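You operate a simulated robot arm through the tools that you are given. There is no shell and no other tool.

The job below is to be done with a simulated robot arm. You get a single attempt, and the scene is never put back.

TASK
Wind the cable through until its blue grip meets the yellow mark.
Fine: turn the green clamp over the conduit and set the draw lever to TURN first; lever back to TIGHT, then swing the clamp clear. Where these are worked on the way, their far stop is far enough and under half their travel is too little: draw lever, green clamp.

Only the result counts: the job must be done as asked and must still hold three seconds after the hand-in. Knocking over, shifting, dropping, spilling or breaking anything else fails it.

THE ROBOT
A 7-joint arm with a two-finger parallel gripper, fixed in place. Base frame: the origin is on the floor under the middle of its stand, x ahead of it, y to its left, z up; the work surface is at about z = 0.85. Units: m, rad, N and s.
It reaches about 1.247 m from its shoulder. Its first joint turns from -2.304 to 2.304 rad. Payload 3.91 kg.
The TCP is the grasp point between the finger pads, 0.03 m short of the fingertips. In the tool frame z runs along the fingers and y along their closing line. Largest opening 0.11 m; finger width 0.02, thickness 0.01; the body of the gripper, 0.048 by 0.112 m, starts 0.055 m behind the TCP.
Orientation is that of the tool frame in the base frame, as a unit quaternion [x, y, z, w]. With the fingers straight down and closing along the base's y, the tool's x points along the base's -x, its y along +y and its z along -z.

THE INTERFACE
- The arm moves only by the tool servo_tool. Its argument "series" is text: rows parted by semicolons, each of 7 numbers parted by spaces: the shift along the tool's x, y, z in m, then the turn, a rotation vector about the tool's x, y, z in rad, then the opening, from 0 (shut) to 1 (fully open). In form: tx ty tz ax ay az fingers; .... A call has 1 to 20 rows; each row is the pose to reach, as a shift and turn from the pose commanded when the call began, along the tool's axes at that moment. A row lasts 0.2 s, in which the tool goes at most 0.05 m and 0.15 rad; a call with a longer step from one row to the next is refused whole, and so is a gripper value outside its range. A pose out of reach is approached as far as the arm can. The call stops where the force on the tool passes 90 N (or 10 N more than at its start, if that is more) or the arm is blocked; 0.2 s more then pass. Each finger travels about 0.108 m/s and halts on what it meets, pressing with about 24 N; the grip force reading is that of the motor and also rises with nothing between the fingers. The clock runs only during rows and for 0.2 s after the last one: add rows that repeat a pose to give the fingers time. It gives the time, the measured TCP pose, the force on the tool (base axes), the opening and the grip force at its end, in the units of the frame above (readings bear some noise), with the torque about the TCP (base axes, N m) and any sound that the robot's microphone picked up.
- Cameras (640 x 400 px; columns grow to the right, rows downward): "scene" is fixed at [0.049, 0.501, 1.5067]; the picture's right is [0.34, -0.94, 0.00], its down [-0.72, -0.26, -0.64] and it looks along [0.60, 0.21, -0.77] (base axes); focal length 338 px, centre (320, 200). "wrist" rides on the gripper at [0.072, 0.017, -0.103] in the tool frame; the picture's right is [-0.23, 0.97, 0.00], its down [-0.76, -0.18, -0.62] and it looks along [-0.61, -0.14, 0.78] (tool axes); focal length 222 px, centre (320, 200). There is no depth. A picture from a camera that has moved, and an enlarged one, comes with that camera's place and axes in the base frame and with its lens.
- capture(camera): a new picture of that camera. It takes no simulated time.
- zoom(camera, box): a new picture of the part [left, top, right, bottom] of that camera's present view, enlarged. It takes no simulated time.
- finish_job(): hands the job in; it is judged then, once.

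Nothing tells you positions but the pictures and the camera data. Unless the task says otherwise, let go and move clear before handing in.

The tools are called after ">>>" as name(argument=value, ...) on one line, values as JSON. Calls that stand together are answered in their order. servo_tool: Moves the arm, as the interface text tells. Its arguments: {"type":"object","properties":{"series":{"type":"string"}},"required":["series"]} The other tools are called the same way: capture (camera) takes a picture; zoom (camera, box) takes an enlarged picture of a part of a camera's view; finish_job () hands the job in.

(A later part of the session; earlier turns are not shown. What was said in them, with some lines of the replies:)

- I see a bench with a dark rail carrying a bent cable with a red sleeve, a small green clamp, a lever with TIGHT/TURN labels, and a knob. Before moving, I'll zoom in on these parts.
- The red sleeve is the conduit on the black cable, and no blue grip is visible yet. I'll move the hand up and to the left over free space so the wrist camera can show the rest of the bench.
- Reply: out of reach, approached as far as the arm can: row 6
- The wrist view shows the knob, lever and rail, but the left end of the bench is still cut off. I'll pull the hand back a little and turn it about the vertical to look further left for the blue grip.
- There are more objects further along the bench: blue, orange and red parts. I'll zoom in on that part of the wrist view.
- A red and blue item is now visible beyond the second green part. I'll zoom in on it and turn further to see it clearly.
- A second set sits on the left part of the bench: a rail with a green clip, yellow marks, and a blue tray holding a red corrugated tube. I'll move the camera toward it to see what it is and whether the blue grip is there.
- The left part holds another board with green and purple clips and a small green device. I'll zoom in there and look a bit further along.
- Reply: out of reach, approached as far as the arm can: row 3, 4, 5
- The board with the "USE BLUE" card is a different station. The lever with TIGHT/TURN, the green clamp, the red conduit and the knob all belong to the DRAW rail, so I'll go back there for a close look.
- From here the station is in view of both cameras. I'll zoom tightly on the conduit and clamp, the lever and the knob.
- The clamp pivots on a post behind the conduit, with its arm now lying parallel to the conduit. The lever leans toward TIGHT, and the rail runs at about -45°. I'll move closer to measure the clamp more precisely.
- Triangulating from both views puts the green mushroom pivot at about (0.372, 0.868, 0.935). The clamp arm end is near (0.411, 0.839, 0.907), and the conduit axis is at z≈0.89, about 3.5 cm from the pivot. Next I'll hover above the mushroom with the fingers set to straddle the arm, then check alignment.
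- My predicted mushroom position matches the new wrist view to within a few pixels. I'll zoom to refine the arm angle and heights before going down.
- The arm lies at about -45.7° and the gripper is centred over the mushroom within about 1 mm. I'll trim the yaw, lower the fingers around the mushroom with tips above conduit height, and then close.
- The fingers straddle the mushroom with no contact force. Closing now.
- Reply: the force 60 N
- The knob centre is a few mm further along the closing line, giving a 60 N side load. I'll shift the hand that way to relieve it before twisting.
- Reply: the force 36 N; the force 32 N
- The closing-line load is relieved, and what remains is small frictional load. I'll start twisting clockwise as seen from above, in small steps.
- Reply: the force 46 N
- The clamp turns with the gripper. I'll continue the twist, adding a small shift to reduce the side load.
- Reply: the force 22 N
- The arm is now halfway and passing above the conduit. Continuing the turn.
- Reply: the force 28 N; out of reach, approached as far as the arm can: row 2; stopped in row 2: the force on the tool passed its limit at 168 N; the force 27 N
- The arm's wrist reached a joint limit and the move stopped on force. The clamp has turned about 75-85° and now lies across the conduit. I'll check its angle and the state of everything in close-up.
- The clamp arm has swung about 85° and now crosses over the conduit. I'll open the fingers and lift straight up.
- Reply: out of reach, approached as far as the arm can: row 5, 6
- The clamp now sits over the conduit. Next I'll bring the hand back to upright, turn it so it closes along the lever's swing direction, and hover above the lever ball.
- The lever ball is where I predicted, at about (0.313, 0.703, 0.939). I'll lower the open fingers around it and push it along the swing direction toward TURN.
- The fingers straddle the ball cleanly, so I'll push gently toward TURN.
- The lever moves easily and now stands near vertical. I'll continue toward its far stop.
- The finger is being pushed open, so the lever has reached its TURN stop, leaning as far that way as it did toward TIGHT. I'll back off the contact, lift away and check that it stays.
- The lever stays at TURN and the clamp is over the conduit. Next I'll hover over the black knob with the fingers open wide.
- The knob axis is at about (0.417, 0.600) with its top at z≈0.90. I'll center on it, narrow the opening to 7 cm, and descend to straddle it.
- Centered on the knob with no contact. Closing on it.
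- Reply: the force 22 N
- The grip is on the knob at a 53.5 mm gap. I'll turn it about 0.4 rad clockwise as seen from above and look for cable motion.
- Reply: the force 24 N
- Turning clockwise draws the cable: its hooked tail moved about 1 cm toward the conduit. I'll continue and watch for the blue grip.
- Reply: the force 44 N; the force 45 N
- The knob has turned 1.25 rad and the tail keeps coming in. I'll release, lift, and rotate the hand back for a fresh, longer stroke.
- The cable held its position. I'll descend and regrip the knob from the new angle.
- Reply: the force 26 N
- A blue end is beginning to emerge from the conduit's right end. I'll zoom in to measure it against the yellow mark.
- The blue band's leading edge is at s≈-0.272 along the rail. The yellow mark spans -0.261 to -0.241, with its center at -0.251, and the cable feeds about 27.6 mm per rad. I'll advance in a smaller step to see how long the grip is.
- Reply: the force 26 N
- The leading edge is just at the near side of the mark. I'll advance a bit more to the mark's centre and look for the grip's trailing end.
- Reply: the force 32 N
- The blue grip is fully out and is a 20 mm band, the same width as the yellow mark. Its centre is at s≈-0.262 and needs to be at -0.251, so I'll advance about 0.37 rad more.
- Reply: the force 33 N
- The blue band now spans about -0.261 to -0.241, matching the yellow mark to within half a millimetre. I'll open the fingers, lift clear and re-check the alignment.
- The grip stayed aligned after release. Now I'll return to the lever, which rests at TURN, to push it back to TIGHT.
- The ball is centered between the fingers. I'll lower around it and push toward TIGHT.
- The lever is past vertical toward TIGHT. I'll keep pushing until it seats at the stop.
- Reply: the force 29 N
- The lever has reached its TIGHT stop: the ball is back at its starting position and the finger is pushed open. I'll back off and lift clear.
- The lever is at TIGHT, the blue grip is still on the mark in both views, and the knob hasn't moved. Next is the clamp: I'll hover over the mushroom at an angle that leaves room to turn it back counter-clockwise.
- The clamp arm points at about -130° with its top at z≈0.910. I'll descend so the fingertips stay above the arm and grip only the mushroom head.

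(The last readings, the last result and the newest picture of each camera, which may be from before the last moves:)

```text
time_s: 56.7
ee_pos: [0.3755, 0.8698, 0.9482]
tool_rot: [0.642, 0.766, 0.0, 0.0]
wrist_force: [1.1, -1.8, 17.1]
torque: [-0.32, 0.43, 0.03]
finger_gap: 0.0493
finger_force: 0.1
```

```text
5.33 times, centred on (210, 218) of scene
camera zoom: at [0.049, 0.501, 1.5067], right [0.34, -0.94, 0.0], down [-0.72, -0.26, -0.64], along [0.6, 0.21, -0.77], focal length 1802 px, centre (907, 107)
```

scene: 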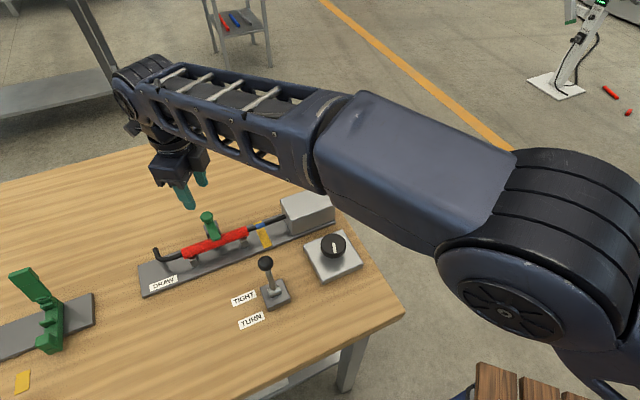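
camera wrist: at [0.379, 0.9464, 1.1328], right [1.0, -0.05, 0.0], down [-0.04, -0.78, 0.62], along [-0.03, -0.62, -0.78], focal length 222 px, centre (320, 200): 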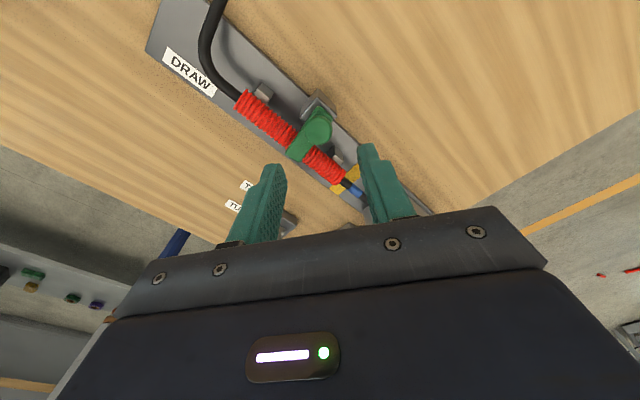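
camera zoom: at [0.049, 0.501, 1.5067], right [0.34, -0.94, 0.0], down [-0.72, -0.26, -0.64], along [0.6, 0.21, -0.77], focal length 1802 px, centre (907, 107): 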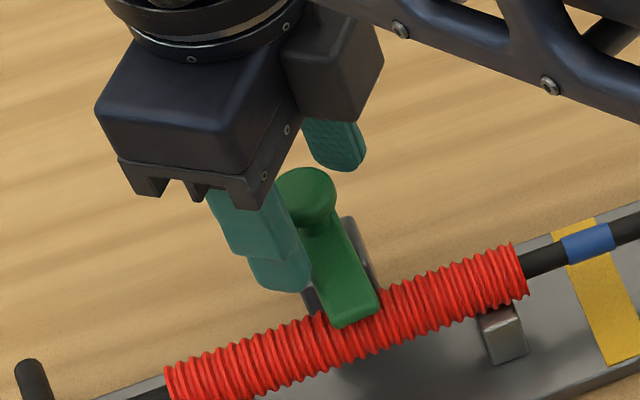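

A fingertip is just touching the arm's top, with about 17 N upward. I'll raise the hand 6 mm to clear it, then close on the mushroom head.

>>> servo_tool(series="0 0 -0.006 0 0 0 0.45; 0 0 -0.006 0 0 0 0.45; 0 0 -0.006 0 0 0 0.1; 0 0 -0.006 0 0 0 0; 0 0 -0.006 0 0 0 0; 0 0 -0.006 0 0 0 0")

>>> zoom(camera="wrist", box=[220, 90, 420, 240])

>>> zoom(camera="scene", box=[150, 180, 270, 255])

```text
time_s: 58.1
ee_pos: [0.3753, 0.8699, 0.9511]
tool_rot: [0.642, 0.767, 0.0, -0.001]
wrist_force: [-16.6, -8.3, -7.4]
torque: [-0.11, 0.3, -0.02]
finger_gap: 0.0253
finger_force: 44.8
```

```text
2.67 times, centred on (320, 165) of wrist
camera zoom: at [0.3775, 0.9439, 1.0539], right [1.0, -0.05, 0.0], down [-0.04, -0.78, 0.62], along [-0.03, -0.62, -0.78], focal length 592 px, centre (320, 293)
```

zoom: 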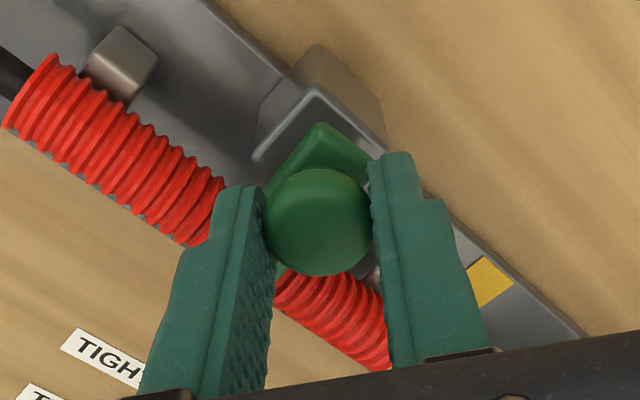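

```text
5.33 times, centred on (210, 218) of scene
camera zoom: at [0.049, 0.501, 1.5067], right [0.34, -0.94, 0.0], down [-0.72, -0.26, -0.64], along [0.6, 0.21, -0.77], focal length 1802 px, centre (907, 107)
```

zoom: 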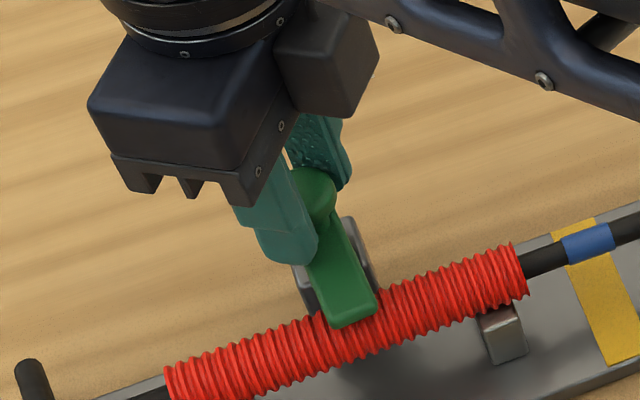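

The mushroom head is gripped with a small load. I'll twist counter-clockwise to swing the arm back.

>>> servo_tool(series="0 -0.001 0 0 0 -0.1 0; 0 -0.001 0 0 0 -0.2 0; 0 -0.001 0 0 0 -0.3 0; 0 -0.001 0 0 0 -0.4 0")

>>> zoom(camera="scene", box=[150, 180, 270, 255])

>>> zoom(camera="wrist", box=[220, 90, 420, 240])

```text
time_s: 59.1
ee_pos: [0.3751, 0.8695, 0.9509]
tool_rot: [0.476, 0.879, 0.001, 0.001]
wrist_force: [-8.3, -14.4, -1.4]
torque: [-0.48, 0.01, 0.0]
finger_gap: 0.0251
finger_force: 45.0
```

```text
5.33 times, centred on (210, 218) of scene
camera zoom: at [0.049, 0.501, 1.5067], right [0.34, -0.94, 0.0], down [-0.72, -0.26, -0.64], along [0.6, 0.21, -0.77], focal length 1802 px, centre (907, 107)
```

zoom: 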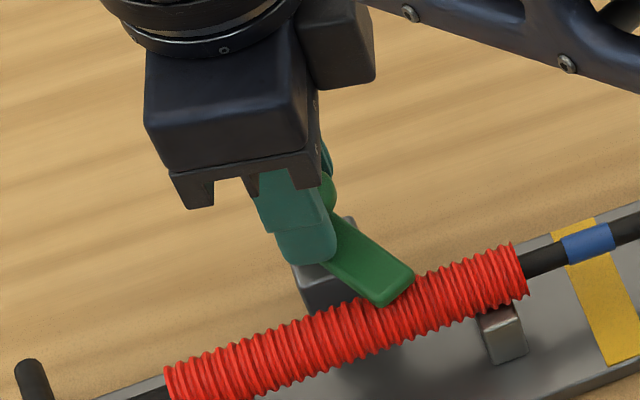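

```text
2.67 times, centred on (320, 165) of wrist
camera zoom: at [0.3482, 0.9394, 1.0539], right [0.94, 0.34, 0.0], down [0.27, -0.74, 0.62], along [0.21, -0.59, -0.78], focal length 592 px, centre (320, 293)
```

zoom: 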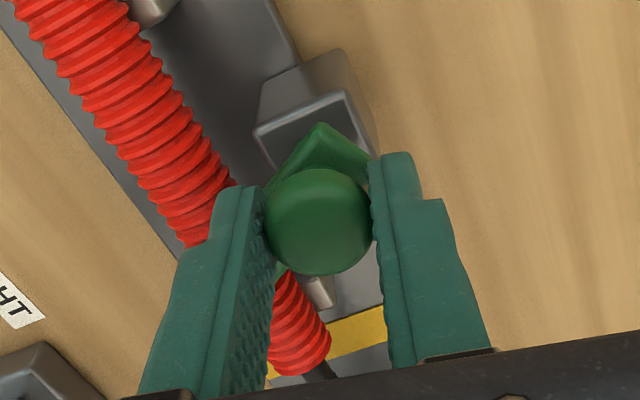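

The arm turns with the mushroom without slipping. Continuing counter-clockwise.

>>> servo_tool(series="0 0 0 0 0 -0.1 0; 0 0 0 0 0 -0.2 0; 0 0 0 0 0 -0.3 0; 0 0 0 0 0 -0.4 0; 0 0 0 0 0 -0.5 0; 0 0 0 0 0 -0.6 0")

>>> zoom(camera="scene", box=[150, 180, 270, 255])

>>> zoom(camera="wrist", box=[220, 90, 420, 240])

```text
time_s: 60.5
ee_pos: [0.3758, 0.8695, 0.9509]
tool_rot: [0.194, 0.981, 0.0, 0.001]
wrist_force: [1.0, -15.8, -4.4]
torque: [-0.27, 0.1, 0.02]
finger_gap: 0.0253
finger_force: 45.0
```

```text
5.33 times, centred on (210, 218) of scene
camera zoom: at [0.049, 0.501, 1.5067], right [0.34, -0.94, 0.0], down [-0.72, -0.26, -0.64], along [0.6, 0.21, -0.77], focal length 1802 px, centre (907, 107)
```

zoom: 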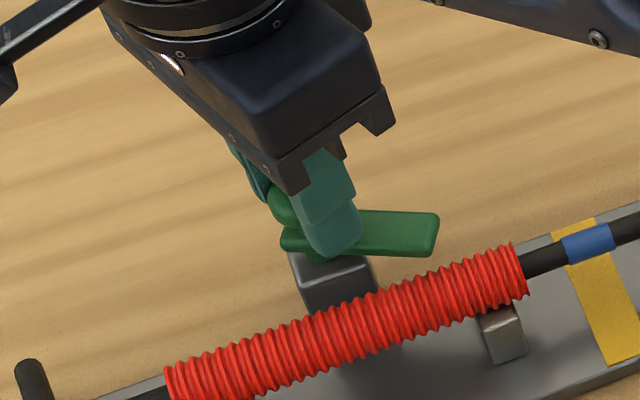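

```text
2.67 times, centred on (320, 165) of wrist
camera zoom: at [0.3132, 0.913, 1.0539], right [0.58, 0.81, 0.0], down [0.63, -0.46, 0.62], along [0.51, -0.36, -0.78], focal length 592 px, centre (320, 293)
```

zoom: 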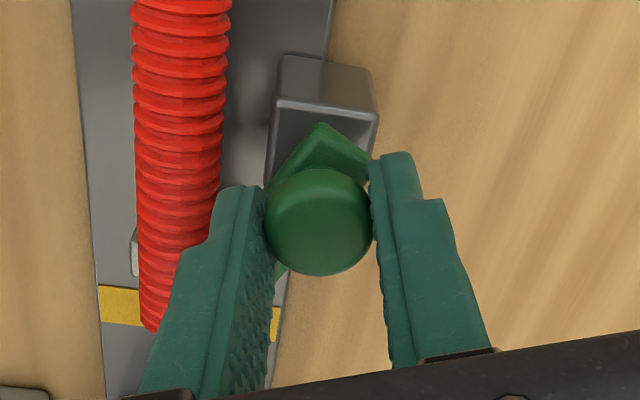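

>>> servo_tool(series="0 0 0 0 0 -0.1 0; 0 0 0 0 0 -0.2 0; 0 0 0 0 0 -0.3 0; 0 0 0 0 0 -0.4 0; 0 0 0 0 0 -0.47 0")

>>> zoom(camera="scene", box=[150, 180, 270, 255])

>>> zoom(camera="wrist", box=[220, 90, 420, 240])

```text
time_s: 61.7
ee_pos: [0.3741, 0.8702, 0.9503]
tool_rot: [-0.039, 0.999, 0.0, 0.002]
wrist_force: [6.5, -14.3, -9.6]
torque: [-0.21, -0.31, -0.02]
finger_gap: 0.0253
finger_force: 45.1
```

```text
5.33 times, centred on (210, 218) of scene
camera zoom: at [0.049, 0.501, 1.5067], right [0.34, -0.94, 0.0], down [-0.72, -0.26, -0.64], along [0.6, 0.21, -0.77], focal length 1802 px, centre (907, 107)
```

zoom: 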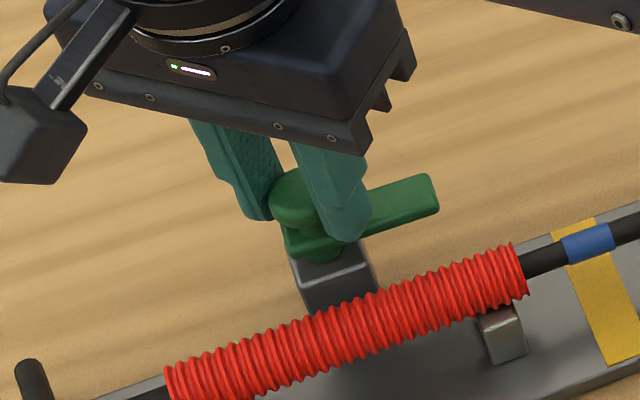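

```text
2.67 times, centred on (320, 165) of wrist
camera zoom: at [0.3002, 0.8813, 1.0539], right [0.15, 0.99, 0.0], down [0.77, -0.12, 0.62], along [0.62, -0.09, -0.78], focal length 592 px, centre (320, 293)
```

zoom: 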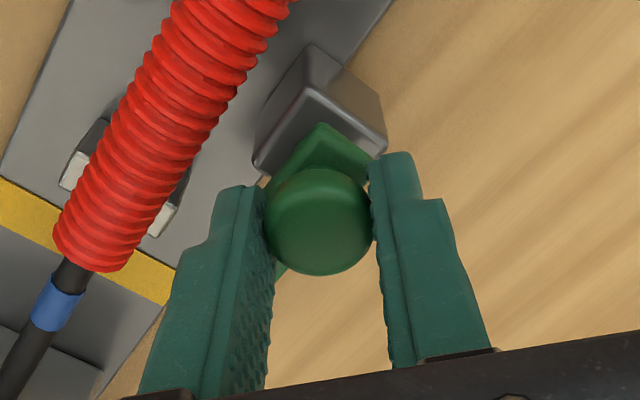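

The clamp arm is back at its original position, clear of the conduit. I'll open the fingers, lift straight up and check everything.

>>> servo_tool(series="0 0 0 0 0 0 0.45; 0 0 0 0 0 0 0.45; 0 0 -0.03 0 0 0 0.45; 0 0 -0.07 0 0 0 0.45; 0 0 -0.11 0 0 0 0.45; 0 0 -0.15 0 0 0 0.45; 0.04 0 -0.18 0 0 0 0.45; 0.08 0 -0.2 0 0 0 0.45")

>>> capture(camera="wrist")

>>> capture(camera="scene")

>>> zoom(camera="scene", box=[220, 205, 300, 255])

```text
time_s: 63.5
ee_pos: [0.2974, 0.865, 1.1498]
tool_rot: [-0.038, 0.999, 0.0, 0.001]
wrist_force: [0.2, -0.6, -0.3]
torque: [-0.03, 0.03, 0.01]
finger_gap: 0.0495
finger_force: 0.0
```

```text
taken
camera wrist: at [0.2214, 0.8764, 1.2521], right [0.15, 0.99, 0.0], down [0.77, -0.12, 0.62], along [0.62, -0.1, -0.78], focal length 222 px, centre (320, 200)
```

wrist: 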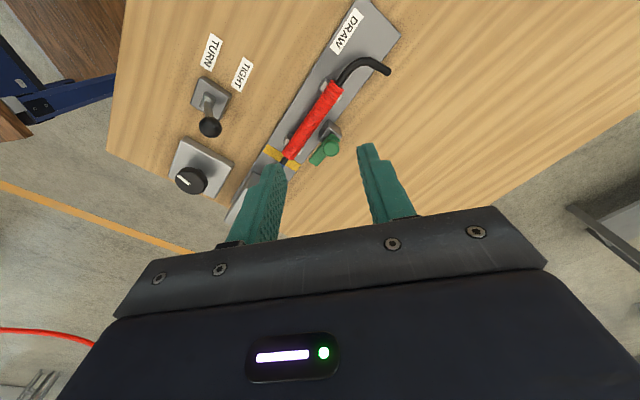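

```text
taken
```

scene: 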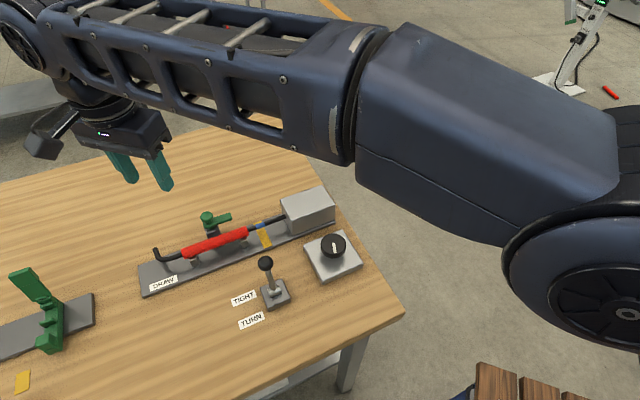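

```text
8.00 times, centred on (260, 230) of scene
camera zoom: at [0.049, 0.501, 1.5067], right [0.34, -0.94, 0.0], down [-0.72, -0.26, -0.64], along [0.6, 0.21, -0.77], focal length 2702 px, centre (800, -40)
```

zoom: 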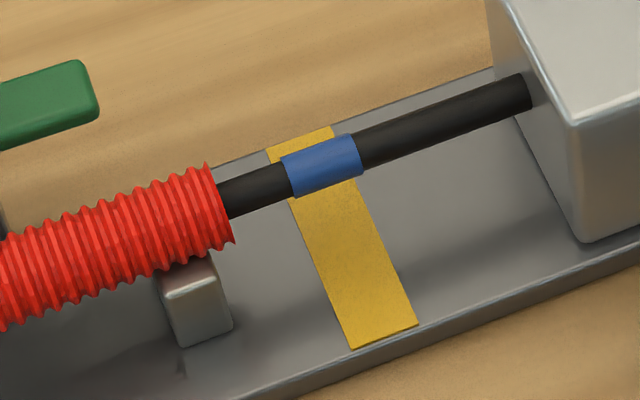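

The blue grip lies on the yellow mark, the lever is at TIGHT, and the clamp looks clear. One last close-up of the clamp and lever before handing in.

>>> zoom(camera="scene", box=[170, 180, 350, 320])

>>> zoom(camera="scene", box=[0, 220, 180, 400])

```text
2.86 times, centred on (260, 250) of scene
camera zoom: at [0.049, 0.501, 1.5067], right [0.34, -0.94, 0.0], down [-0.72, -0.26, -0.64], along [0.6, 0.21, -0.77], focal length 965 px, centre (491, 57)
```

zoom: 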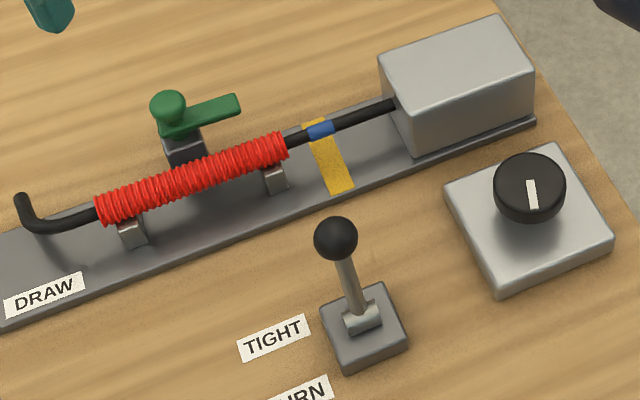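

```text
2.22 times, centred on (90, 310) of scene
camera zoom: at [0.049, 0.501, 1.5067], right [0.34, -0.94, 0.0], down [-0.72, -0.26, -0.64], along [0.6, 0.21, -0.77], focal length 751 px, centre (831, -44)
```

zoom: 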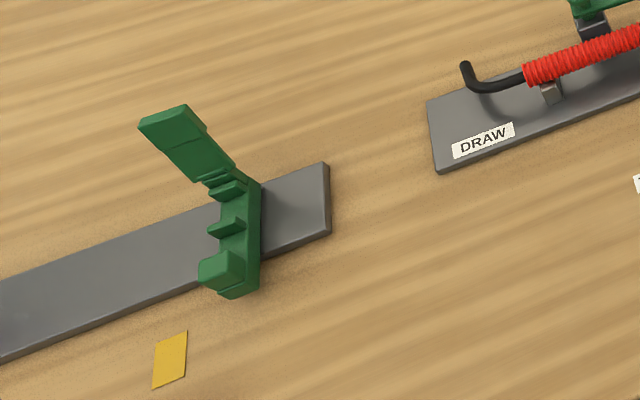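

The blue grip sits on the yellow mark, the lever is back at TIGHT and the clamp is swung clear. Nothing else on the bench looks disturbed and the hand is clear, so I'm handing in the job.

>>> finish_job()

```text
The job is handed in.
```

The cable is wound through and the job is handed in. The blue grip sits on the yellow mark, lined up to within about 1–2 mm in both camera views. I haven't been told the result of the judging.

- **Order:** I turned the green clamp over the conduit and set the lever to TURN. Then I wound the cable with the black knob, set the lever back to TIGHT and swung the clamp clear.
- **Lever:** it went to its far stop both ways and held each time I let go.
- **Clamp:** it turned about 85° to lie across the conduit. I can't say for certain that was its far stop, because the robot's wrist reached its own limit at the same point. It is now back at its starting position.
- **Force stop:** when the wrist hit that limit during the clamp turn, the force on the tool spiked to 168 N and the move stopped. I saw no damage or shift afterwards.

In the last pictures nothing else had moved, and the gripper was open and clear of the station.
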